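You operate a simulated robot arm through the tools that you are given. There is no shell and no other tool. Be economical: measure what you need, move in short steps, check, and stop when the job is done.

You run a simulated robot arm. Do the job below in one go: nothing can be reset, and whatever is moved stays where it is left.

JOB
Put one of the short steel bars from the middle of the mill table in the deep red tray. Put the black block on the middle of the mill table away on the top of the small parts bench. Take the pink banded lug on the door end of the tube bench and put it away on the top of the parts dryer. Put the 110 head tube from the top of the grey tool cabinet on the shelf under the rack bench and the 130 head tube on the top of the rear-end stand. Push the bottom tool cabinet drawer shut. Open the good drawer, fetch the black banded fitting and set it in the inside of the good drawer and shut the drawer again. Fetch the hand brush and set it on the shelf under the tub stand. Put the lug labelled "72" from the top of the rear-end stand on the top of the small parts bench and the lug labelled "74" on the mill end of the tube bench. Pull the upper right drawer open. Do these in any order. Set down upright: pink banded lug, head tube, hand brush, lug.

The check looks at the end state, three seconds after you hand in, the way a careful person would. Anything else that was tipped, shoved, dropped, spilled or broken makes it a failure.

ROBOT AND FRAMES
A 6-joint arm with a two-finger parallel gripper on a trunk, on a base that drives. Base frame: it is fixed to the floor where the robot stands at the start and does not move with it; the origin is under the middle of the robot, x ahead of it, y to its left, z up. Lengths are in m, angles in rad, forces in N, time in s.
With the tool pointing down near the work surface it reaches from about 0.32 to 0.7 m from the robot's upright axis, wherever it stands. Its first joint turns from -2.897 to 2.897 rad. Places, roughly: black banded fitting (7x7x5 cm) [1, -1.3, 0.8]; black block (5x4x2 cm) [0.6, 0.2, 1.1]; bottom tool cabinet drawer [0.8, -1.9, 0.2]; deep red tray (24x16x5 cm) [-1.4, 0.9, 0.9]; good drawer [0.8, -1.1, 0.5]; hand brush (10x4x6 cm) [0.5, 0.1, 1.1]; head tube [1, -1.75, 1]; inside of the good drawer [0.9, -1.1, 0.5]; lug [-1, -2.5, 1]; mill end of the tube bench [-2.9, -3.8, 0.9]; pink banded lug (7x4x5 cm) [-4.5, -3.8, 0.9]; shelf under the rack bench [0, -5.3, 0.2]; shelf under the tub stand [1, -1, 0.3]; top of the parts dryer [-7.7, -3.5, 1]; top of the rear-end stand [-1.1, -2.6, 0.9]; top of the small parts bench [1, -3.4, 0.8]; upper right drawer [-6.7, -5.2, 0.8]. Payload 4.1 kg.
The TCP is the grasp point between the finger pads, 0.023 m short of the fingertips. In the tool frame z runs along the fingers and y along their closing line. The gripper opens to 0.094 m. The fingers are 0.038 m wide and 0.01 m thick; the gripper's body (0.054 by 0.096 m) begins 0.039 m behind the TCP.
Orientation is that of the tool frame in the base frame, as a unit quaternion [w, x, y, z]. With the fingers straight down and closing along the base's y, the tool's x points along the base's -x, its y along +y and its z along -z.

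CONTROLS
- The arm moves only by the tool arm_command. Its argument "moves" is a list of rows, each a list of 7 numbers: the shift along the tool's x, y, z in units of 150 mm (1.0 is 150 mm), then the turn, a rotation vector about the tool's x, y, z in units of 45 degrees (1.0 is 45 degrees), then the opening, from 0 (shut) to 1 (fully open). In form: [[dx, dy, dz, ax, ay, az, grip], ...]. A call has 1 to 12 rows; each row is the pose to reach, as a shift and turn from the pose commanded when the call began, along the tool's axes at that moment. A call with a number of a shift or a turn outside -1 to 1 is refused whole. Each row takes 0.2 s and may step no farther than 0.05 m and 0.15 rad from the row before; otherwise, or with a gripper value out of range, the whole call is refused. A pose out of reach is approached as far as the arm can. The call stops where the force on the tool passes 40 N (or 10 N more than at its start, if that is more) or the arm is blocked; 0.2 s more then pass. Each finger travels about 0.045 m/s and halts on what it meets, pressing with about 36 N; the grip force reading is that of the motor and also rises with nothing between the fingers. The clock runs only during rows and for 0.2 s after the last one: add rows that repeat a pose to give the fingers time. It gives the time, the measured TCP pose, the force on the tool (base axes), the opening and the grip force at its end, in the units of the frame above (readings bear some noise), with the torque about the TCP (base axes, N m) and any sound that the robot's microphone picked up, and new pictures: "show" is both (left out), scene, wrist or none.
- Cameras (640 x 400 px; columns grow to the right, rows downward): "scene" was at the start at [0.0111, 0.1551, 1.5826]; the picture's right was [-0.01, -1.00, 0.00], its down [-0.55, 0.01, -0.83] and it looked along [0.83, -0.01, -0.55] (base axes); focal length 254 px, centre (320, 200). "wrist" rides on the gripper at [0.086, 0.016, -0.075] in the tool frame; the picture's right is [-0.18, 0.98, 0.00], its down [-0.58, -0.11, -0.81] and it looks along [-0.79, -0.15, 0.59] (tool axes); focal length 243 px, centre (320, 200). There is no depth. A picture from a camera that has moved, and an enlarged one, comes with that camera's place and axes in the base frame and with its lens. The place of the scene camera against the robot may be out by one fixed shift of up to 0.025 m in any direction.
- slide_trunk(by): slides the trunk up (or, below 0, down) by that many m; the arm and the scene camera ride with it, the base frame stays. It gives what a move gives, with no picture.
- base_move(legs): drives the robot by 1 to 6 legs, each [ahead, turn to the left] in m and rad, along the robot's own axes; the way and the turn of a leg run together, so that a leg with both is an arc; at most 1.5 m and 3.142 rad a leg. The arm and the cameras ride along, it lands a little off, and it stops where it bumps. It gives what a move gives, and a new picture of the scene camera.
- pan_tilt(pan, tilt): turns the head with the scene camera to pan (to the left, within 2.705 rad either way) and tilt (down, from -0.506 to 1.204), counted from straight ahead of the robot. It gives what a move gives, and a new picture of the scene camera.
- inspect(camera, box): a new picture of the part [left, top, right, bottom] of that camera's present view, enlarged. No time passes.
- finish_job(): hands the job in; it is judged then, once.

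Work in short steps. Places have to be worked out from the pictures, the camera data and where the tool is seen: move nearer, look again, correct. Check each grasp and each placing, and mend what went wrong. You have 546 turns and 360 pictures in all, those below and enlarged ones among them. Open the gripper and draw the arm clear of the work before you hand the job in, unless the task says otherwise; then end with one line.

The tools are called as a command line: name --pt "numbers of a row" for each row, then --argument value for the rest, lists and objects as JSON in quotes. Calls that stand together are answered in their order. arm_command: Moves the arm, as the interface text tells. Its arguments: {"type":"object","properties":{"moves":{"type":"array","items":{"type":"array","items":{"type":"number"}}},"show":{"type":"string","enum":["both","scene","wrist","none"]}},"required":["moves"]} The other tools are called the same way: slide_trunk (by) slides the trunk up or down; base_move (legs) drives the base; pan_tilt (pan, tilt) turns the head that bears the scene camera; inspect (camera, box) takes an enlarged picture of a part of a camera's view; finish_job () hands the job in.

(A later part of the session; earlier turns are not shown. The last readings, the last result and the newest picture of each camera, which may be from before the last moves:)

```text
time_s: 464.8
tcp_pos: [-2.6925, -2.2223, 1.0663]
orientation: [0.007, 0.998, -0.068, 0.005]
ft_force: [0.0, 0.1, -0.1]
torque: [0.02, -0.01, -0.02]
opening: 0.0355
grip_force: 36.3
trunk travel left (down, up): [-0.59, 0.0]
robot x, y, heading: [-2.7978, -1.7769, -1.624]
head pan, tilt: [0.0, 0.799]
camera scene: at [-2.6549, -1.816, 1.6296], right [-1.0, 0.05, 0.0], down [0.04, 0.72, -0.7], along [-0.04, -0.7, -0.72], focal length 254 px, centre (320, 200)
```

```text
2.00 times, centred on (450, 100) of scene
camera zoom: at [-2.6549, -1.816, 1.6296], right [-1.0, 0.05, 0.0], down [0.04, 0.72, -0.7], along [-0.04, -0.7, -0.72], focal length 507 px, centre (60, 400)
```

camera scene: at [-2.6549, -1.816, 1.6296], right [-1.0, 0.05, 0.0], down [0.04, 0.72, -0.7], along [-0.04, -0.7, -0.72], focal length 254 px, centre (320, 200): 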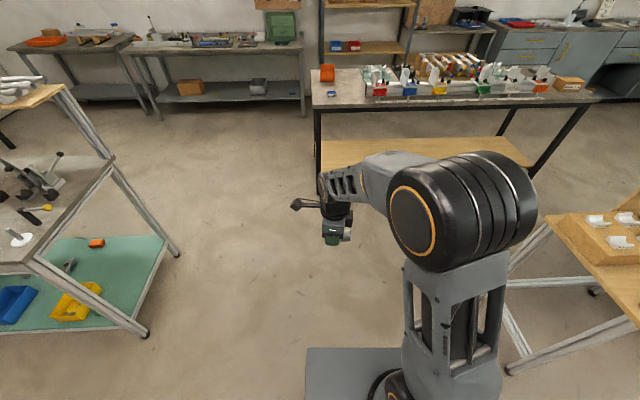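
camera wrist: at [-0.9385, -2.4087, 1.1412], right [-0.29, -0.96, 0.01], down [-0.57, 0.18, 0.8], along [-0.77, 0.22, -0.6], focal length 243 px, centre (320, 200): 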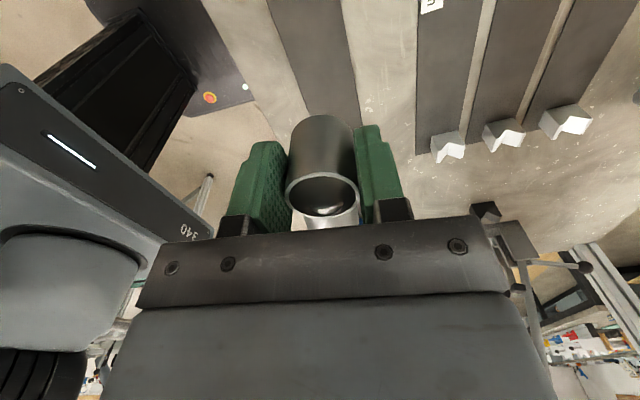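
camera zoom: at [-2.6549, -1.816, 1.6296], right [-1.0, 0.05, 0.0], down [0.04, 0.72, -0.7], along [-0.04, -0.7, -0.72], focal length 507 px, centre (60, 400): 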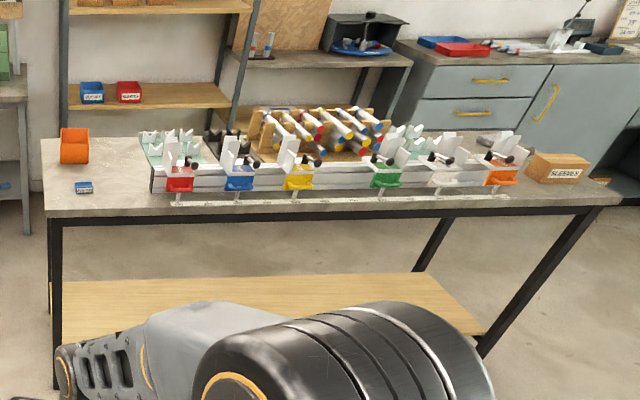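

Free spot at mill end ≈ (-2.92, -3.52). Drive up to the bench.

base_move --legs '[[0, -0.106], [1.1, 0], [0, 0.15]]'

inspect --camera "wrist" --box '[0, 0, 640, 400]'

```text
time_s: 471.6
tcp_pos: [-2.8233, -3.2877, 1.0661]
orientation: [0.007, 0.999, -0.036, 0.005]
ft_force: [-0.8, 0.3, -0.8]
torque: [-0.03, -0.02, -0.01]
opening: 0.0357
grip_force: 35.8
trunk travel left (down, up): [-0.59, 0.0]
robot x, y, heading: [-2.9579, -2.8474, -1.554]
head pan, tilt: [0.0, 0.799]
camera scene: at [-2.8116, -2.877, 1.6296], right [-1.0, -0.01, 0.0], down [-0.01, 0.72, -0.7], along [0.01, -0.7, -0.72], focal length 254 px, centre (320, 200)
```

scene: 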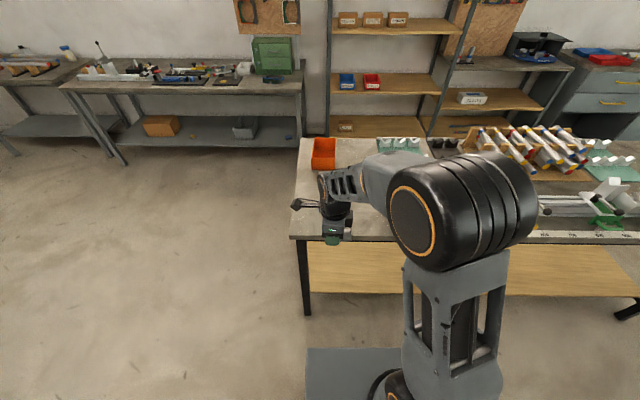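

```text
1.00 times, centred on (320, 200) of wrist
camera zoom: at [-2.7384, -3.3068, 1.1407], right [-0.25, -0.97, 0.01], down [-0.58, 0.16, 0.8], along [-0.77, 0.2, -0.6], focal length 243 px, centre (320, 200)
```

zoom: 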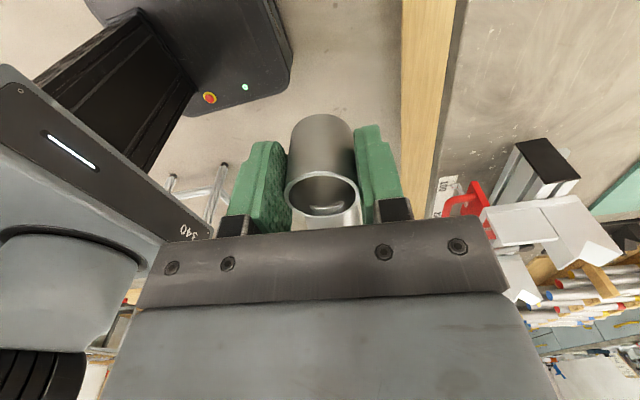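

base_move --legs '[[0.1, 0]]'

arm_command --pt "-0.1 0.22 0 0 0 0 0.3" --pt "-0.2 0.45 0 0 0 0 0.3" --pt "-0.3 0.67 0 0 0 0 0.3" --pt "-0.38 0.9 0 0 0 0 0.3" --pt "-0.38 0.9 0.25 0 0 0 0.3" --show "both"

```text
time_s: 472.7
tcp_pos: [-2.8202, -3.3887, 1.0653]
orientation: [0.006, 0.999, -0.035, 0.006]
ft_force: [0.1, -0.4, -0.8]
torque: [0.02, -0.02, 0.0]
opening: 0.0359
grip_force: 35.7
trunk travel left (down, up): [-0.59, 0.0]
robot x, y, heading: [-2.9637, -2.9489, -1.551]
head pan, tilt: [0.0, 0.799]
camera scene: at [-2.8103, -2.9796, 1.6296], right [-1.0, -0.02, 0.0], down [-0.01, 0.72, -0.7], along [0.01, -0.7, -0.72], focal length 254 px, centre (320, 200)
```

scene: 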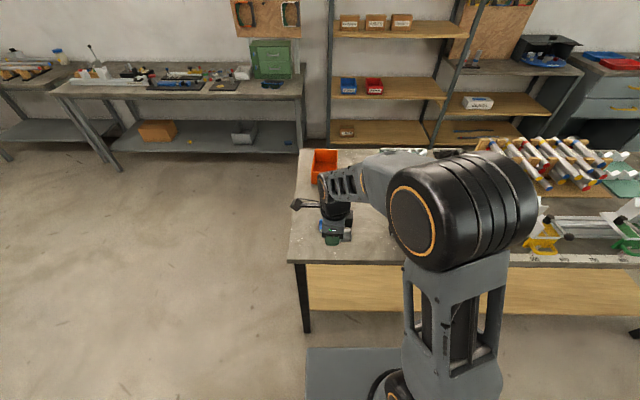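

```text
time_s: 473.9
tcp_pos: [-2.8867, -3.5194, 1.0302]
orientation: [0.008, 0.999, -0.035, 0.005]
ft_force: [-0.6, 0.4, -1.1]
torque: [-0.03, 0.01, -0.01]
opening: 0.0356
grip_force: 36.1
trunk travel left (down, up): [-0.59, 0.0]
robot x, y, heading: [-2.9555, -2.9518, -1.554]
head pan, tilt: [0.0, 0.799]
camera scene: at [-2.8102, -2.9787, 1.6296], right [-1.0, -0.02, 0.0], down [-0.01, 0.72, -0.7], along [0.01, -0.7, -0.72], focal length 254 px, centre (320, 200)
camera wrist: at [-2.8018, -3.5391, 1.1049], right [-0.25, -0.97, 0.01], down [-0.58, 0.16, 0.8], along [-0.77, 0.19, -0.6], focal length 243 px, centre (320, 200)
```

scene: 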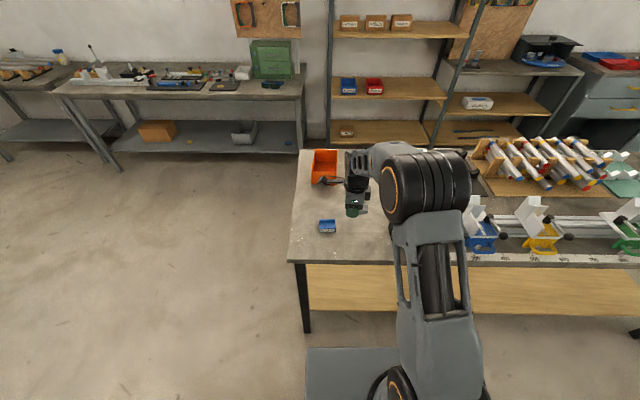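
wrist: 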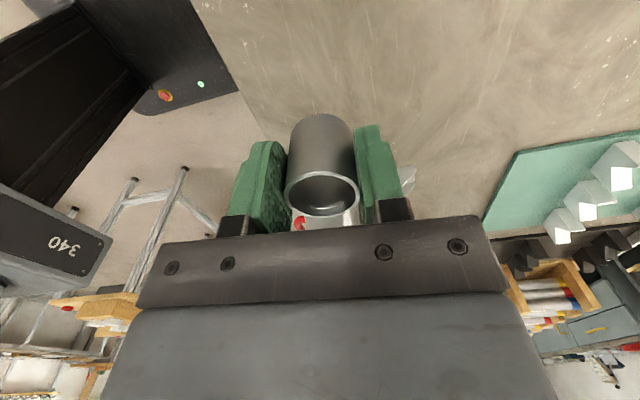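

Clear below. Lower to contact.

arm_command --pt "0 0 0.2 0 0 0 0.3" --pt "0 0 0.4 0 0 0 0.3" --pt "0 0 0.5 0 0 0 0.3" --pt "0 0 0.57 0 0 0 0.3" --pt "0 0 0.63 0 0 0 0.3" --pt "0 0 0.69 0 0 0 0.3" --pt "0 0 0.75 0 0 0 0.3" --pt "0 0 0.81 0 0 0 0.3" --show "wrist"

```text
time_s: 475.7
tcp_pos: [-2.8853, -3.5213, 0.9083]
orientation: [0.007, 0.999, -0.035, 0.005]
ft_force: [-0.1, 0.0, -1.0]
torque: [0.0, -0.02, 0.03]
opening: 0.0356
grip_force: 36.6
trunk travel left (down, up): [-0.59, 0.0]
robot x, y, heading: [-2.9601, -2.9473, -1.559]
head pan, tilt: [0.0, 0.799]
camera wrist: at [-2.8002, -3.5405, 0.9833], right [-0.25, -0.97, 0.01], down [-0.58, 0.16, 0.8], along [-0.77, 0.19, -0.6], focal length 243 px, centre (320, 200)
```

wrist: 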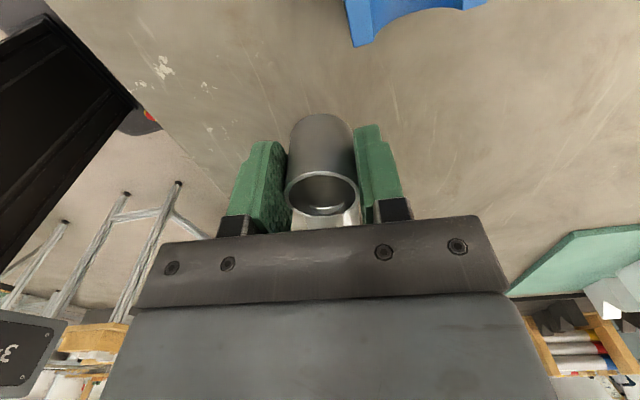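

arm_command --pt "0 0 0.05 0 0 0 0.3" --pt "0 0 0.1 0 0 0 0.3" --pt "0 0 0.15 0 0 0 0.3" --pt "0 0 0.2 0 0 0 0.3" --pt "0 0 0.25 0 0 0 0.3" --pt "0 0 0.3 0 0 0 0.3" --pt "0 0 0.35 0 0 0 0.3" --show "wrist"

```text
time_s: 476.6
tcp_pos: [-2.8821, -3.5236, 0.8914]
orientation: [0.012, 0.999, -0.035, 0.006]
ft_force: [0.0, 4.6, 17.3]
torque: [0.43, 0.16, -0.04]
opening: 0.0357
grip_force: 36.0
trunk travel left (down, up): [-0.59, 0.0]
robot x, y, heading: [-2.9599, -2.9484, -1.556]
head pan, tilt: [0.0, 0.799]
stopped in row 4: the force on the tool passed its limit (the readings are from after the stop); the commanded pose is now the measured one
camera wrist: at [-2.7992, -3.5419, 0.9659], right [-0.25, -0.97, 0.02], down [-0.58, 0.17, 0.8], along [-0.77, 0.19, -0.6], focal length 243 px, centre (320, 200)
```

wrist: 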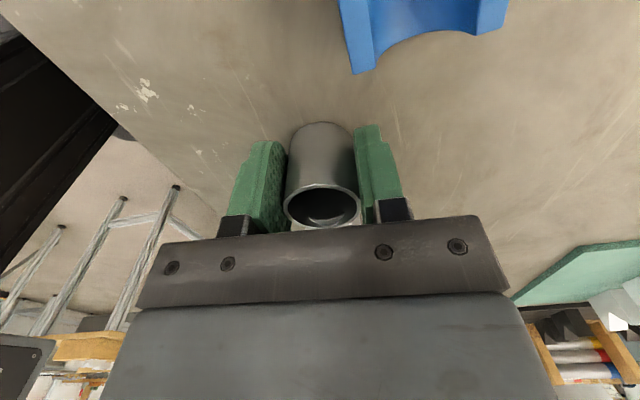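

Contact. Release and lift.

arm_command --pt "0 0 -0.015 0 0 0 0.5" --pt "0 0 -0.015 0 0 0 0.65" --pt "0 0 -0.015 0 0 0 0.7" --pt "0 0 -0.015 0 0 0 0.7" --pt "0 0 -0.2 0 0 0 0.7" --pt "0 0 -0.5 0 0 0 0.7" --pt "0 0 -0.8 0 0 0 0.7" --show "wrist"

```text
time_s: 478.2
tcp_pos: [-2.882, -3.518, 1.0071]
orientation: [0.008, 0.999, -0.034, 0.005]
ft_force: [-0.3, 0.7, 0.2]
torque: [-0.02, 0.02, 0.02]
opening: 0.0661
grip_force: 0.0
trunk travel left (down, up): [-0.59, 0.0]
robot x, y, heading: [-2.9569, -2.9508, -1.549]
head pan, tilt: [0.0, 0.799]
camera wrist: at [-2.798, -3.5372, 1.0827], right [-0.25, -0.97, 0.02], down [-0.58, 0.16, 0.8], along [-0.77, 0.19, -0.6], focal length 243 px, centre (320, 200)
```

wrist: 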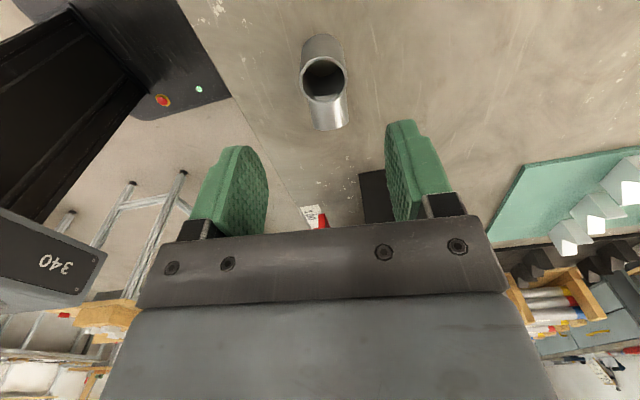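

Lug 74 stands on the tube bench. Next the pink-banded lug at the door end: raise, drive west along the bench.

arm_command --pt "0 -0.15 -0.3 0 0 0 0.8" --pt "0 -0.35 -0.5 0 0 0 0.8" --pt "0 -0.55 -0.75 0 0 0 0.8" --pt "0 -0.75 -1 0 0 0 0.8" --show "none"

base_move --legs '[[0, -1.57]]'

```text
refused: row 1 steps farther than a row can; nothing moved
```

```text
time_s: 479.9
tcp_pos: [-3.0425, -3.5183, 1.0078]
orientation: [0.011, 0.985, -0.173, 0.009]
ft_force: [1.6, -0.2, -0.1]
torque: [-0.01, -0.01, 0.05]
opening: 0.0656
grip_force: 0.1
trunk travel left (down, up): [-0.59, 0.0]
robot x, y, heading: [-2.9585, -2.9483, -1.846]
head pan, tilt: [0.0, 0.799]
stopped in leg 1: the force on the tool passed its limit (the readings are from after the stop); the commanded pose is now the measured one
camera scene: at [-2.8223, -3.0252, 1.6296], right [-0.96, 0.27, 0.0], down [0.19, 0.69, -0.7], along [-0.19, -0.67, -0.72], focal length 254 px, centre (320, 200)
```

scene: 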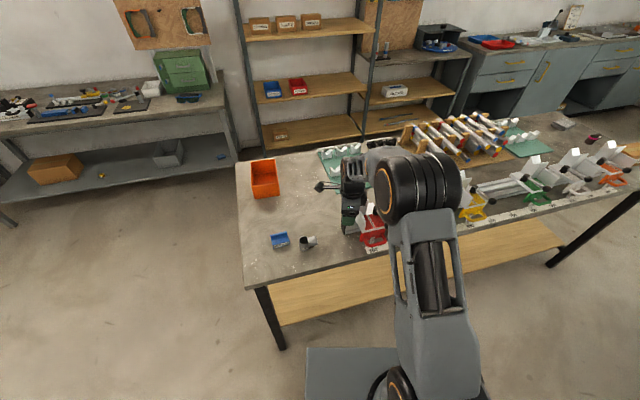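

The lift was refused and the turn brushed the jig; turn back and inspect.

base_move --legs '[[0, 0.25]]'

inspect --camera "scene" --box '[220, 100, 620, 300]'

```text
time_s: 481.1
tcp_pos: [-2.8974, -3.521, 1.0068]
orientation: [0.01, 0.999, -0.049, 0.01]
ft_force: [1.1, -0.3, -0.9]
torque: [-0.01, -0.03, 0.0]
opening: 0.0661
grip_force: 0.0
trunk travel left (down, up): [-0.59, 0.0]
robot x, y, heading: [-2.9589, -2.948, -1.596]
head pan, tilt: [0.0, 0.799]
camera scene: at [-2.8107, -2.9846, 1.6296], right [-1.0, 0.02, 0.0], down [0.02, 0.72, -0.7], along [-0.02, -0.7, -0.72], focal length 254 px, centre (320, 200)
```

scene: 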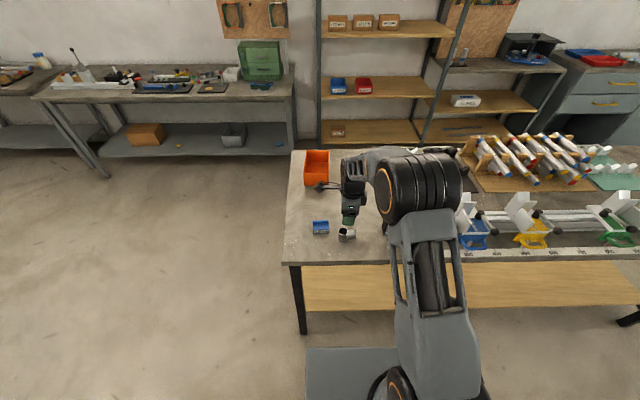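

```text
1.60 times, centred on (420, 200) of scene
camera zoom: at [-2.8107, -2.9846, 1.6296], right [-1.0, 0.02, 0.0], down [0.02, 0.72, -0.7], along [-0.02, -0.7, -0.72], focal length 406 px, centre (160, 200)
```

zoom: 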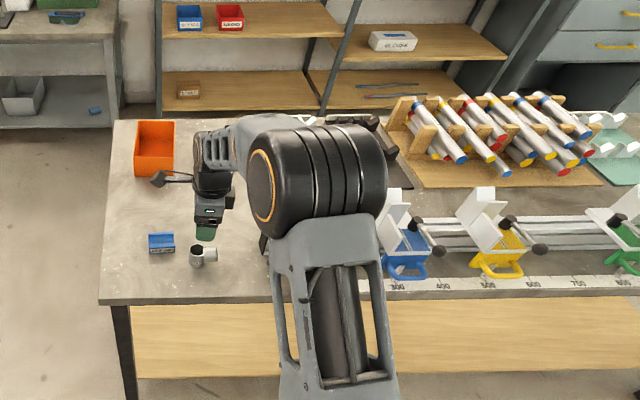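

arm_command --pt "0 0 -0.25 0 0 0 0.8" --pt "0 -0.1 -0.5 0 0 0 0.8" --pt "0 -0.25 -0.75 0 0 0 0.8" --pt "0 -0.4 -1 0 0 0 0.8" --pt "0 -0.6 -1 0 0 0 0.8" --show "scene"

pan_tilt --pan -0.5 --tilt 0.8

```text
time_s: 482.3
tcp_pos: [-2.8929, -3.4273, 1.1535]
orientation: [0.011, 0.999, -0.049, 0.011]
ft_force: [0.6, 0.4, -0.3]
torque: [-0.03, 0.0, 0.01]
opening: 0.0753
grip_force: 0.1
trunk travel left (down, up): [-0.59, 0.0]
robot x, y, heading: [-2.9572, -2.9472, -1.595]
head pan, tilt: [0.0, 0.799]
camera scene: at [-2.8112, -2.9841, 1.6296], right [-1.0, 0.02, 0.0], down [0.02, 0.72, -0.7], along [-0.02, -0.7, -0.72], focal length 254 px, centre (320, 200)
```

scene: 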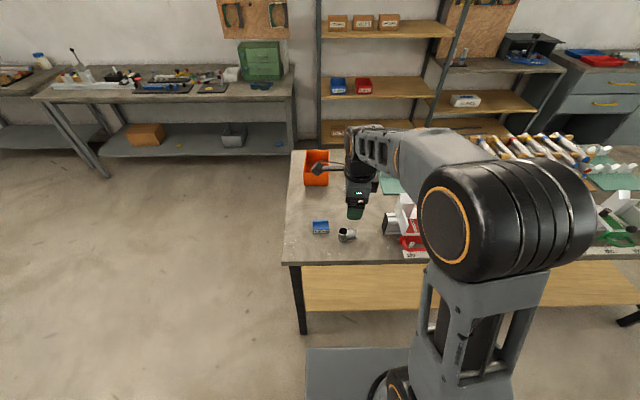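

```text
time_s: 483.3
tcp_pos: [-2.8928, -3.4277, 1.1515]
orientation: [0.011, 0.999, -0.049, 0.011]
ft_force: [0.0, 0.3, -0.2]
torque: [0.0, 0.02, -0.01]
opening: 0.0751
grip_force: 0.0
trunk travel left (down, up): [-0.59, 0.0]
robot x, y, heading: [-2.9586, -2.9516, -1.591]
head pan, tilt: [-0.499, 0.799]
camera scene: at [-2.8495, -2.9741, 1.6296], right [-0.87, 0.5, 0.0], down [0.36, 0.62, -0.7], along [-0.35, -0.6, -0.72], focal length 254 px, centre (320, 200)
```

scene: 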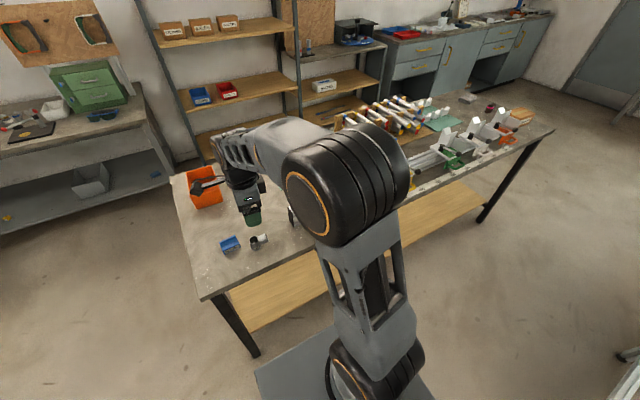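

base_move --legs '[[0.0, -1.55]]'

pan_tilt --pan 0.9 --tilt 0.75

inspect --camera "scene" --box '[200, 80, 600, 330]'

```text
time_s: 487.5
tcp_pos: [-3.4372, -3.0204, 1.1542]
orientation: [-0.015, -0.674, 0.739, -0.001]
ft_force: [-1.1, 0.5, 0.1]
torque: [0.0, -0.02, 0.01]
opening: 0.0754
grip_force: 0.1
trunk travel left (down, up): [-0.59, 0.0]
robot x, y, heading: [-2.9576, -2.95, 3.123]
head pan, tilt: [-0.499, 0.799]
camera scene: at [-2.9903, -3.0879, 1.6297], right [0.49, 0.87, 0.0], down [0.62, -0.35, -0.7], along [-0.61, 0.34, -0.72], focal length 254 px, centre (320, 200)
```

scene: 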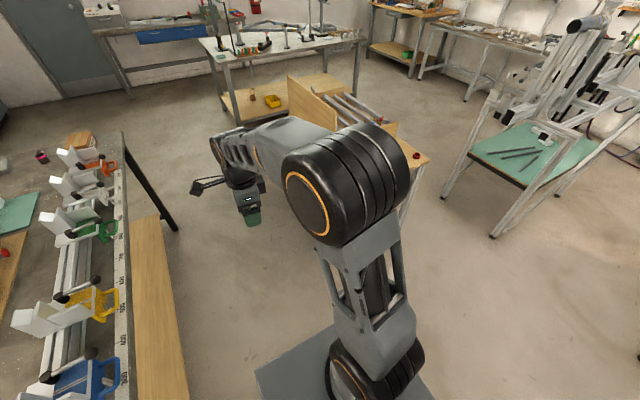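

```text
time_s: 489.0
tcp_pos: [-3.4384, -3.0196, 1.1537]
orientation: [-0.014, -0.673, 0.739, 0.0]
ft_force: [0.5, 0.0, 0.2]
torque: [0.0, -0.01, 0.02]
opening: 0.0753
grip_force: 0.1
trunk travel left (down, up): [-0.59, 0.0]
robot x, y, heading: [-2.957, -2.9495, 3.121]
head pan, tilt: [0.901, 0.75]
camera scene: at [-2.9728, -3.1919, 1.6336], right [-0.77, 0.64, 0.0], down [0.43, 0.53, -0.73], along [-0.46, -0.56, -0.68], focal length 254 px, centre (320, 200)
```

scene: 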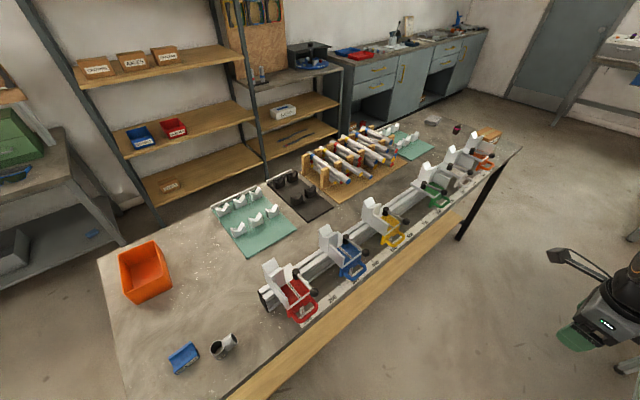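

```text
1.60 times, centred on (400, 205) of scene
camera zoom: at [-2.9728, -3.1919, 1.6336], right [-0.77, 0.64, 0.0], down [0.43, 0.53, -0.73], along [-0.46, -0.56, -0.68], focal length 406 px, centre (192, 192)
```

zoom: 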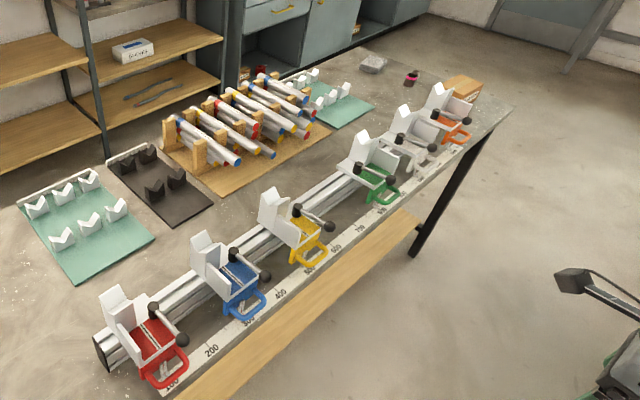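

Jig is intact and the lug stands well. The pink-banded lug is at ≈(-4.59, -3.81). I'll go around to the bench's west end.

base_move --legs '[[1.4, 0], [0.9, 0], [0, 1.58]]'

```text
time_s: 504.2
tcp_pos: [-5.1993, -3.4511, 1.1552]
orientation: [0.009, 0.999, -0.041, 0.012]
ft_force: [0.1, -0.4, 0.0]
torque: [0.01, -0.01, 0.0]
opening: 0.0752
grip_force: 0.0
trunk travel left (down, up): [-0.59, 0.0]
robot x, y, heading: [-5.2778, -2.9757, -1.575]
head pan, tilt: [0.901, 0.75]
camera scene: at [-5.0605, -2.9761, 1.6336], right [-0.63, -0.78, 0.0], down [-0.53, 0.43, -0.73], along [0.57, -0.46, -0.68], focal length 254 px, centre (320, 200)
```

scene: 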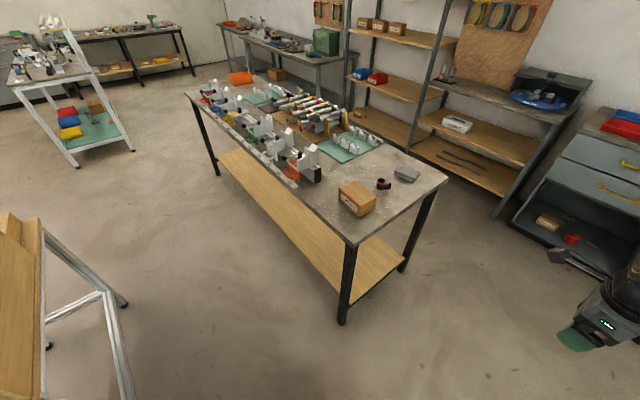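

base_move --legs '[[0.9, 0], [0, 1.57]]'

pan_tilt --pan 0.0 --tilt 0.8

inspect --camera "wrist" --box '[0, 0, 640, 400]'

```text
time_s: 512.7
tcp_pos: [-4.8075, -3.7994, 1.1544]
orientation: [-0.001, 0.74, 0.673, 0.015]
ft_force: [-0.8, -0.3, -0.4]
torque: [0.04, 0.02, -0.03]
opening: 0.0752
grip_force: 0.1
trunk travel left (down, up): [-0.59, 0.0]
robot x, y, heading: [-5.288, -3.8678, -0.022]
head pan, tilt: [0.901, 0.75]
camera scene: at [-5.3077, -3.6476, 1.6336], right [0.77, -0.64, 0.0], down [-0.43, -0.53, -0.73], along [0.46, 0.56, -0.68], focal length 254 px, centre (320, 200)
```

scene: 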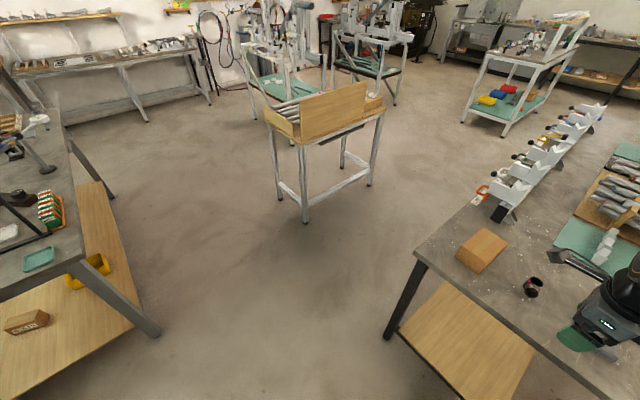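

```text
time_s: 513.9
tcp_pos: [-4.8083, -3.7997, 1.1537]
orientation: [-0.001, 0.739, 0.673, 0.015]
ft_force: [-0.5, 0.1, 0.1]
torque: [-0.02, 0.01, -0.02]
opening: 0.0754
grip_force: 0.1
trunk travel left (down, up): [-0.59, 0.0]
robot x, y, heading: [-5.2849, -3.8683, -0.016]
head pan, tilt: [0.0, 0.799]
camera scene: at [-5.2796, -3.7131, 1.6296], right [-0.02, -1.0, 0.0], down [-0.72, 0.01, -0.7], along [0.7, -0.01, -0.72], focal length 254 px, centre (320, 200)
```

scene: 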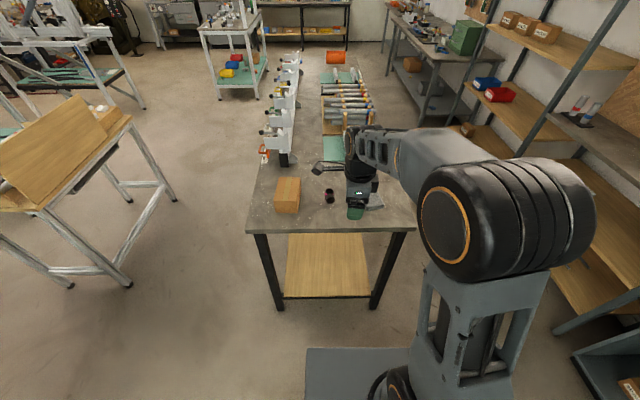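

```text
1.00 times, centred on (320, 200) of wrist
camera zoom: at [-4.7853, -3.7155, 1.2298], right [0.96, -0.28, 0.02], down [-0.18, -0.58, 0.79], along [-0.21, -0.76, -0.61], focal length 243 px, centre (320, 200)
```

zoom: 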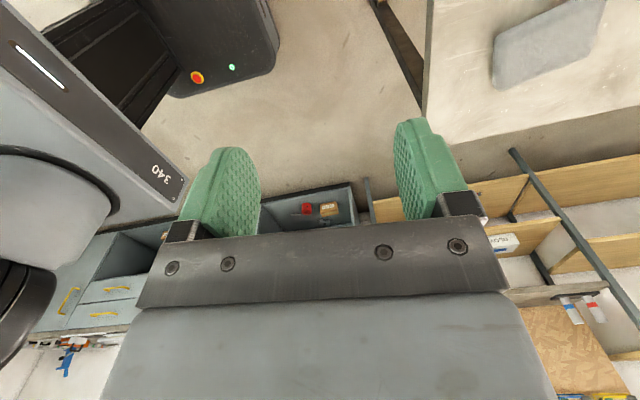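

Zoom on the pink-banded lug in the scene view.

inspect --camera "scene" --box '[260, 150, 420, 250]'

```text
4.00 times, centred on (340, 200) of scene
camera zoom: at [-5.2796, -3.7131, 1.6296], right [-0.02, -1.0, 0.0], down [-0.72, 0.01, -0.7], along [0.7, -0.01, -0.72], focal length 1014 px, centre (240, 200)
```

zoom: 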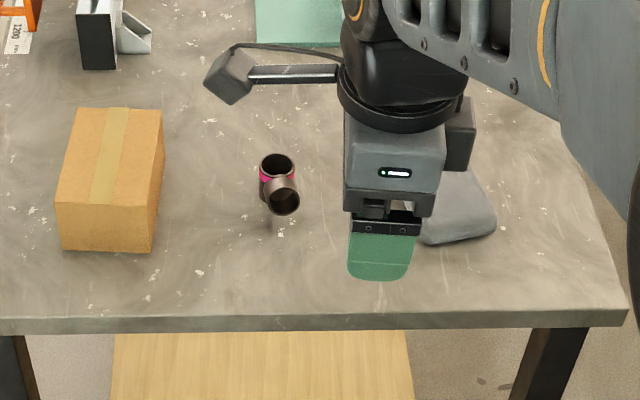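

Rotate the tool so it closes along y (branch of the lug points toward the robot), and drive closer.

arm_command --pt "0 0 0 0 0 -0.17 0.8" --pt "0 0 0 0 0 -0.34 0.8" --pt "0 0 0 0 0 -0.5 0.8" --pt "0 0 0 0 0 -0.67 0.8" --pt "0 0 0 0 0 -0.84 0.8" --pt "0 0 0 0 0 -1 0.8" --show "none"

arm_command --pt "0 0 0 0 0 -0.18 0.8" --pt "0 0 0 0 0 -0.36 0.8" --pt "0 0 0 0 0 -0.54 0.8" --pt "0 0 0 0 0 -0.72 0.8" --pt "0 0 0 0 0 -0.88 0.8" --pt "0 0 0 0 0 -1 0.8" --show "none"

base_move --legs '[[0.2, 0]]'

inspect --camera "wrist" --box '[0, 0, 640, 400]'

```text
time_s: 515.3
tcp_pos: [-4.8086, -3.7999, 1.1537]
orientation: [0.006, 0.424, 0.906, 0.014]
ft_force: [-1.1, -0.1, 0.6]
torque: [0.0, 0.0, -0.01]
opening: 0.0751
grip_force: 0.1
trunk travel left (down, up): [-0.59, 0.0]
robot x, y, heading: [-5.2879, -3.868, -0.016]
head pan, tilt: [0.0, 0.799]
```

```text
time_s: 516.7
tcp_pos: [-4.8081, -3.799, 1.1533]
orientation: [0.011, 0.045, 0.999, 0.011]
ft_force: [0.3, -0.5, 0.2]
torque: [0.03, -0.01, 0.0]
opening: 0.0754
grip_force: 0.0
trunk travel left (down, up): [-0.59, 0.0]
robot x, y, heading: [-5.2855, -3.8651, -0.015]
head pan, tilt: [0.0, 0.799]
```

```text
time_s: 518.3
tcp_pos: [-4.6078, -3.8034, 1.1524]
orientation: [0.01, 0.047, 0.999, 0.011]
ft_force: [0.6, 0.4, -0.3]
torque: [0.01, 0.02, 0.01]
opening: 0.075
grip_force: 0.0
trunk travel left (down, up): [-0.59, 0.0]
robot x, y, heading: [-5.0895, -3.8744, -0.015]
head pan, tilt: [0.0, 0.799]
camera scene: at [-5.0793, -3.717, 1.6296], right [-0.02, -1.0, 0.0], down [-0.72, 0.01, -0.7], along [0.7, -0.01, -0.72], focal length 254 px, centre (320, 200)
```

scene: 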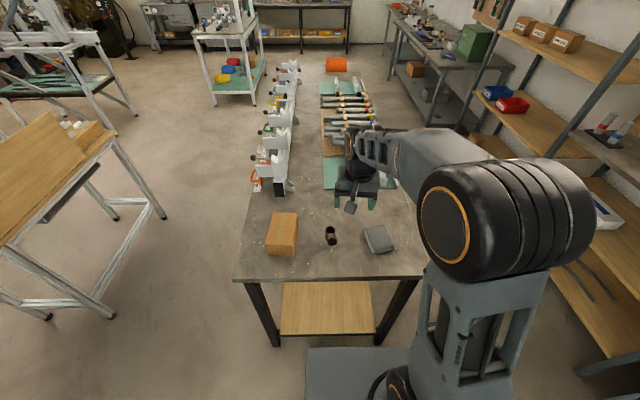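

```text
1.00 times, centred on (320, 200) of wrist
camera zoom: at [-4.6942, -3.78, 1.2255], right [0.28, 0.96, 0.03], down [0.55, -0.18, 0.81], along [0.79, -0.21, -0.58], focal length 243 px, centre (320, 200)
```

zoom: 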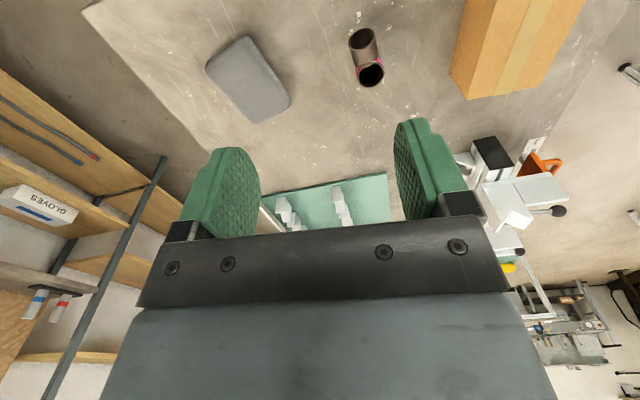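

arm_command --pt "-0.2 0.13 0.15 0.027 0.027 -0.1 0.7" --pt "-0.4 0.26 0.3 0.027 0.027 -0.2 0.7" --pt "-0.58 0.39 0.5 0.027 0.027 -0.25 0.7" --pt "-0.58 0.39 0.75 0.027 0.027 -0.25 0.7" --pt "-0.58 0.39 1 0.027 0.027 -0.25 0.7" --show "wrist"

```text
time_s: 519.5
tcp_pos: [-4.5126, -3.7519, 1.0052]
orientation: [0.0, -0.051, 0.999, 0.0]
ft_force: [0.0, -0.4, 0.1]
torque: [-0.01, -0.04, 0.0]
opening: 0.0659
grip_force: 0.0
trunk travel left (down, up): [-0.59, 0.0]
robot x, y, heading: [-5.0852, -3.872, -0.015]
head pan, tilt: [0.0, 0.799]
camera wrist: at [-4.5996, -3.7425, 1.0793], right [0.08, 1.0, 0.0], down [0.59, -0.05, 0.81], along [0.8, -0.07, -0.59], focal length 243 px, centre (320, 200)
```

wrist: 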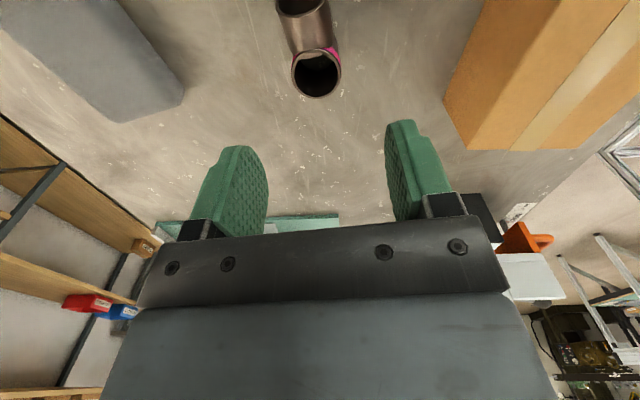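

Aligned. Descend and grasp.

arm_command --pt "0 0 0.25 0 0 0 0.7" --pt "0 0 0.5 0 0 0 0.7" --pt "0 0 0.65 0 0 0 0.7" --pt "0 0 0.74 0 0 0 0.7" --pt "0 0 0.74 0 0 0 0.3" --pt "0 0 0.74 0 0 0 0.2" --pt "0 0 0.74 0 0 0 0.2" --pt "0 0 0.74 0 0 0 0.2" --pt "0 0 0.74 0 0 0 0.2" --show "wrist"

```text
time_s: 521.5
tcp_pos: [-4.5148, -3.7502, 0.8947]
orientation: [0.0, -0.05, 0.999, -0.001]
ft_force: [0.7, 0.0, -0.3]
torque: [-0.01, -0.03, 0.03]
opening: 0.036
grip_force: 35.6
trunk travel left (down, up): [-0.59, 0.0]
robot x, y, heading: [-5.0903, -3.8711, -0.017]
head pan, tilt: [0.0, 0.799]
camera wrist: at [-4.6028, -3.7418, 0.9689], right [0.08, 1.0, 0.0], down [0.59, -0.05, 0.81], along [0.8, -0.07, -0.59], focal length 243 px, centre (320, 200)
```

wrist: 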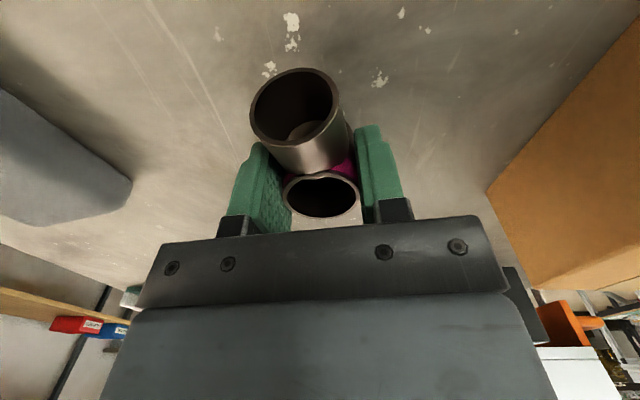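

Gripped. Lift, back away, and turn west to see the parts dryer.

arm_command --pt "0 0 -0.25 0 0 0 0.2" --pt "0 0 -0.5 0 0 0 0.2" --pt "0 0 -0.75 0 0 0 0.2" --pt "0.2 0 -1 0 0 0 0.2" --pt "0.5 0 -1 0 0 0 0.2" --show "wrist"

base_move --legs '[[-0.4, 0], [0, 3.1]]'

```text
time_s: 522.7
tcp_pos: [-4.5879, -3.7583, 1.0427]
orientation: [0.001, -0.051, 0.999, -0.001]
ft_force: [-0.7, 0.3, -1.8]
torque: [-0.02, 0.0, -0.01]
opening: 0.0359
grip_force: 35.7
trunk travel left (down, up): [-0.59, 0.0]
robot x, y, heading: [-5.0895, -3.8737, -0.021]
head pan, tilt: [0.0, 0.799]
camera wrist: at [-4.6754, -3.7502, 1.1173], right [0.08, 1.0, 0.0], down [0.59, -0.05, 0.81], along [0.8, -0.07, -0.59], focal length 243 px, centre (320, 200)
```

wrist: 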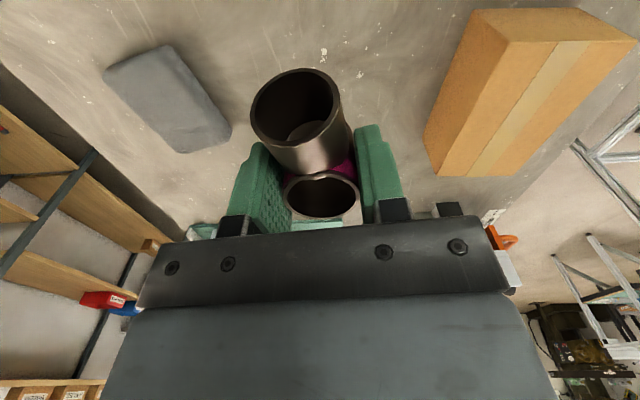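

```text
time_s: 532.4
tcp_pos: [-5.9927, -3.953, 1.0427]
orientation: [0.0, 1.0, 0.023, 0.001]
ft_force: [-0.7, -0.5, -1.6]
torque: [-0.02, 0.03, 0.01]
opening: 0.0355
grip_force: 36.2
trunk travel left (down, up): [-0.59, 0.0]
robot x, y, heading: [-5.4893, -3.8686, 3.068]
head pan, tilt: [0.0, 0.799]
camera scene: at [-5.539, -4.0417, 1.6296], right [0.07, 1.0, 0.0], down [0.71, -0.05, -0.7], along [-0.7, 0.05, -0.72], focal length 254 px, centre (320, 200)
```

scene: 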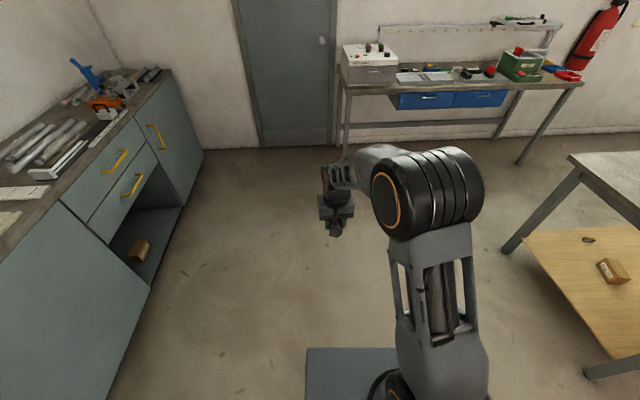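

inspect --camera "scene" --box '[310, 0, 610, 190]'

inspect --camera "scene" --box '[330, 30, 410, 100]'

inspect --camera "scene" --box '[0, 50, 220, 290]'

```text
2.11 times, centred on (460, 95) of scene
camera zoom: at [-5.539, -4.0417, 1.6296], right [0.07, 1.0, 0.0], down [0.71, -0.05, -0.7], along [-0.7, 0.05, -0.72], focal length 534 px, centre (25, 421)
```

zoom: 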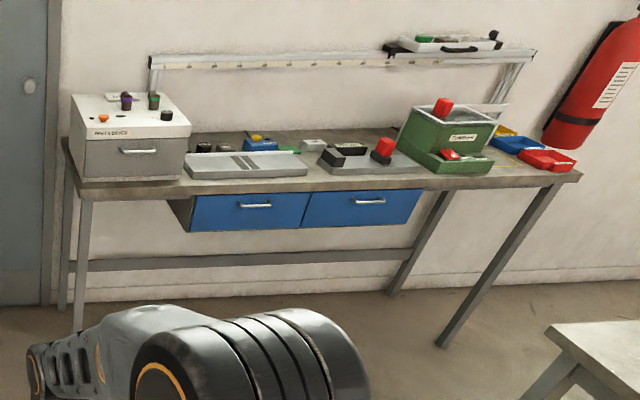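

```text
5.71 times, centred on (370, 65) of scene
camera zoom: at [-5.539, -4.0417, 1.6296], right [0.07, 1.0, 0.0], down [0.71, -0.05, -0.7], along [-0.7, 0.05, -0.72], focal length 1449 px, centre (34, 971)
```

zoom: 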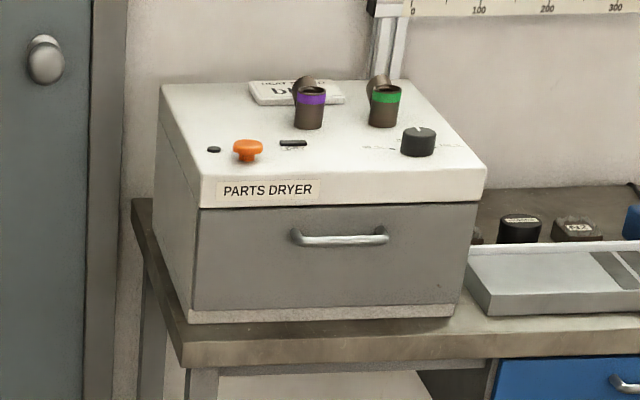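

```text
1.67 times, centred on (110, 170) of scene
camera zoom: at [-5.539, -4.0417, 1.6296], right [0.07, 1.0, 0.0], down [0.71, -0.05, -0.7], along [-0.7, 0.05, -0.72], focal length 423 px, centre (670, 250)
```

zoom: 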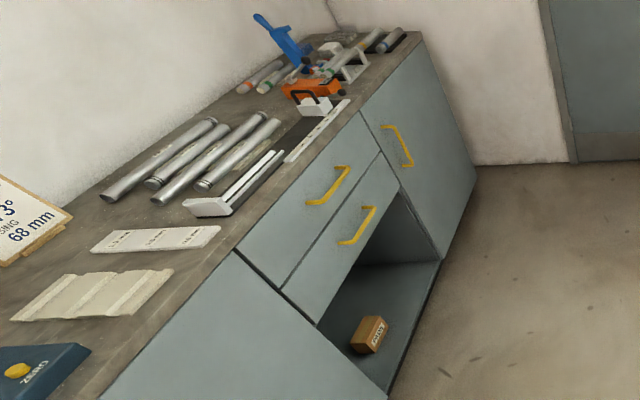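

The parts dryer top has free room between the knobs at ≈(-7.68, -3.50). Raise the arm, drive there.

arm_command --pt "0 0 -0.3 0 0 0 0.2" --pt "0 0 -0.6 0 0 0 0.2" --pt "0 0 -0.9 0 0 0 0.2" --pt "0 0 -1 0 0 0 0.2" --show "none"

base_move --legs '[[0, -0.219], [1.45, 0], [0, 0.28]]'

inspect --camera "wrist" --box '[0, 0, 640, 400]'

```text
time_s: 533.4
tcp_pos: [-5.996, -3.9519, 1.1904]
orientation: [-0.001, 1.0, 0.022, 0.0]
ft_force: [0.7, 0.3, -1.6]
torque: [0.0, 0.0, 0.01]
opening: 0.0358
grip_force: 36.0
trunk travel left (down, up): [-0.59, 0.0]
robot x, y, heading: [-5.4858, -3.8688, 3.067]
head pan, tilt: [0.0, 0.799]
```

```text
time_s: 542.5
tcp_pos: [-7.4104, -3.5876, 1.1902]
orientation: [-0.001, 0.998, 0.069, 0.0]
ft_force: [-0.5, 0.3, -0.8]
torque: [0.01, -0.01, -0.01]
opening: 0.0357
grip_force: 35.9
trunk travel left (down, up): [-0.59, 0.0]
robot x, y, heading: [-6.9128, -3.4558, -3.122]
head pan, tilt: [0.0, 0.799]
camera scene: at [-6.9482, -3.6338, 1.6296], right [-0.02, 1.0, 0.0], down [0.72, 0.01, -0.7], along [-0.7, -0.01, -0.72], focal length 254 px, centre (320, 200)
```

scene: 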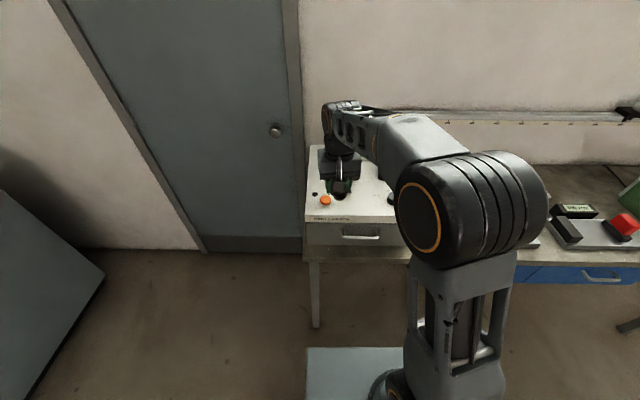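

```text
1.00 times, centred on (320, 200) of wrist
camera zoom: at [-7.3233, -3.5909, 1.2645], right [-0.05, -1.0, 0.0], down [-0.59, 0.03, 0.81], along [-0.81, 0.04, -0.59], focal length 243 px, centre (320, 200)
```

zoom: 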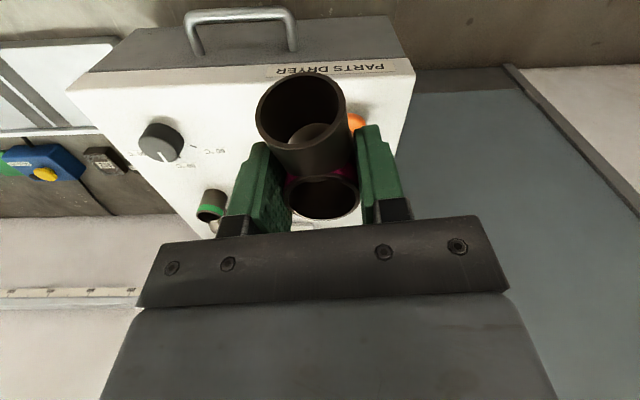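

Move the lug over the spot between the two knobs at about (-7.56, -3.50).

arm_command --pt "-0.23 -0.18 0 0 0 0 0.2" --pt "-0.46 -0.36 0 0 0 0 0.2" --pt "-0.69 -0.54 0 0 0 0 0.2" --pt "-0.91 -0.716 0 0 0 0 0.2" --show "both"

```text
time_s: 543.5
tcp_pos: [-7.56, -3.5018, 1.1906]
orientation: [-0.001, 0.998, 0.07, 0.001]
ft_force: [-0.2, 0.0, -1.0]
torque: [0.0, 0.01, -0.03]
opening: 0.0358
grip_force: 35.5
trunk travel left (down, up): [-0.59, 0.0]
robot x, y, heading: [-6.9139, -3.4572, -3.123]
head pan, tilt: [0.0, 0.799]
camera scene: at [-6.9498, -3.633, 1.6297], right [-0.02, 1.0, 0.0], down [0.72, 0.01, -0.7], along [-0.7, -0.01, -0.72], focal length 254 px, centre (320, 200)
camera wrist: at [-7.4726, -3.5048, 1.2642], right [-0.05, -1.0, 0.0], down [-0.59, 0.03, 0.81], along [-0.8, 0.04, -0.59], focal length 243 px, centre (320, 200)
```

scene: 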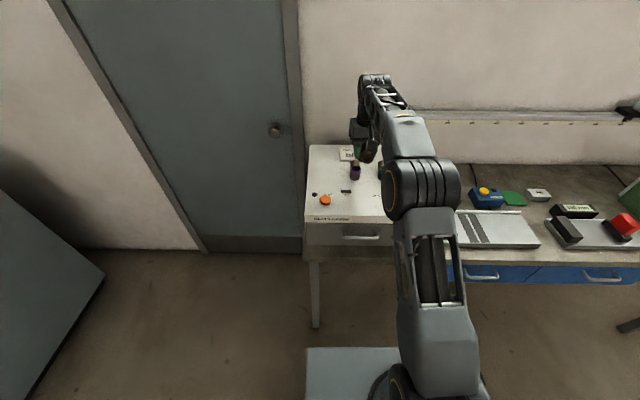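
wrist: 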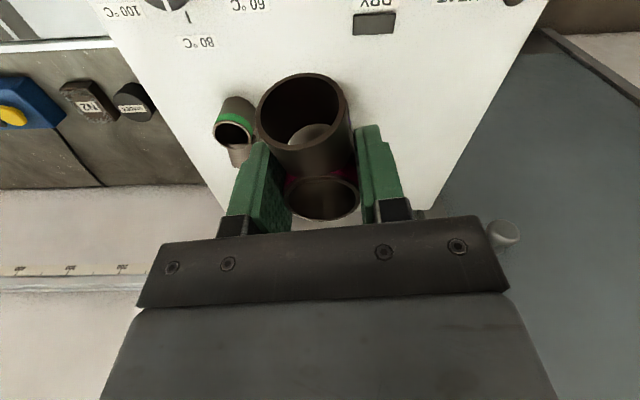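

Spot is clear (shift 1.5 cm toward front). Descend to contact.

arm_command --pt "0.1 0 0.25 0 0 0 0.2" --pt "0.1 0 0.5 0 0 0 0.2" --pt "0.1 0 0.65 0 0 0 0.2" --pt "0.1 0 0.75 0 0 0 0.2" --pt "0.1 0 0.82 0 0 0 0.2" --pt "0.1 0 0.88 0 0 0 0.2" --pt "0.1 0 0.94 0 0 0 0.2" --pt "0.1 0 1 0 0 0 0.2" --show "both"

```text
time_s: 545.1
tcp_pos: [-7.5475, -3.4985, 1.0596]
orientation: [0.0, 0.998, 0.07, -0.008]
ft_force: [-1.1, -0.2, 12.3]
torque: [-0.07, -0.09, -0.01]
opening: 0.0356
grip_force: 36.5
trunk travel left (down, up): [-0.59, 0.0]
robot x, y, heading: [-6.9151, -3.4553, -3.126]
head pan, tilt: [0.0, 0.799]
stopped in row 8: the force on the tool passed its limit (the readings are from after the stop); the commanded pose is now the measured one
camera scene: at [-6.9471, -3.6334, 1.6297], right [-0.02, 1.0, 0.0], down [0.72, 0.01, -0.7], along [-0.7, -0.01, -0.72], focal length 254 px, centre (320, 200)
camera wrist: at [-7.4594, -3.5014, 1.1325], right [-0.05, -1.0, 0.0], down [-0.58, 0.03, 0.82], along [-0.81, 0.04, -0.58], focal length 243 px, centre (320, 200)
```

scene: 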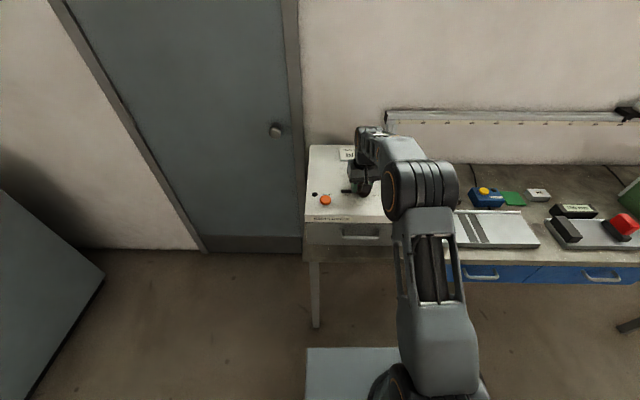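
wrist: 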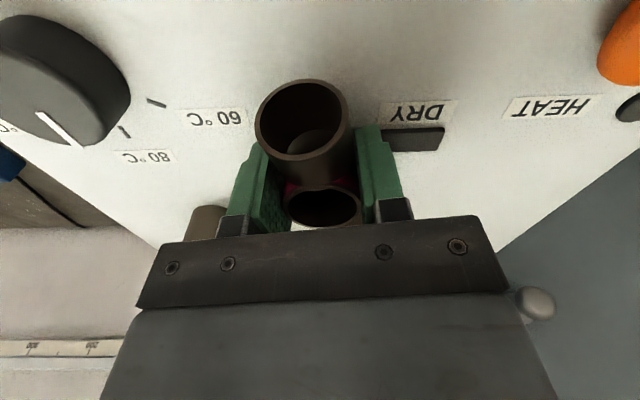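

Contact. Release gently and rise.

arm_command --pt "0 0 -0.01 0 0 0 0.42" --pt "0 0 -0.01 0 0 0 0.5" --pt "0 0 -0.01 0 0 0 0.55" --pt "0 0 -0.01 0 0 0 0.55" --pt "0 0 -0.2 0 0 0 0.55" --pt "0 0 -0.5 0 0 0 0.55" --pt "0 0 -0.8 0 0 0 0.55" --show "wrist"

```text
time_s: 546.7
tcp_pos: [-7.545, -3.4984, 1.1789]
orientation: [0.0, 0.998, 0.07, -0.004]
ft_force: [0.9, 0.1, 0.6]
torque: [-0.04, -0.03, 0.0]
opening: 0.0517
grip_force: 0.1
trunk travel left (down, up): [-0.59, 0.0]
robot x, y, heading: [-6.9139, -3.4571, -3.117]
head pan, tilt: [0.0, 0.799]
camera wrist: at [-7.4574, -3.501, 1.2511], right [-0.05, -1.0, 0.0], down [-0.58, 0.03, 0.81], along [-0.81, 0.04, -0.58], focal length 243 px, centre (320, 200)
```

wrist: 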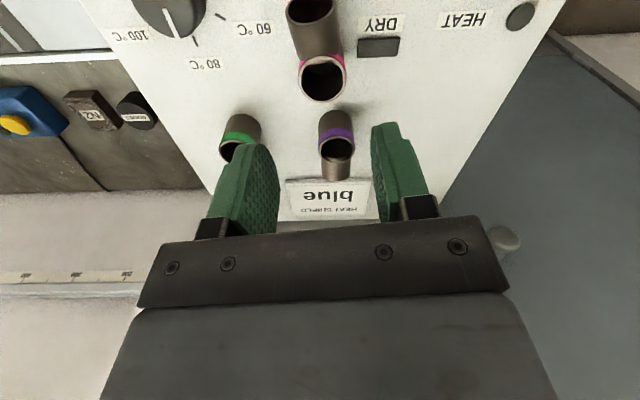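

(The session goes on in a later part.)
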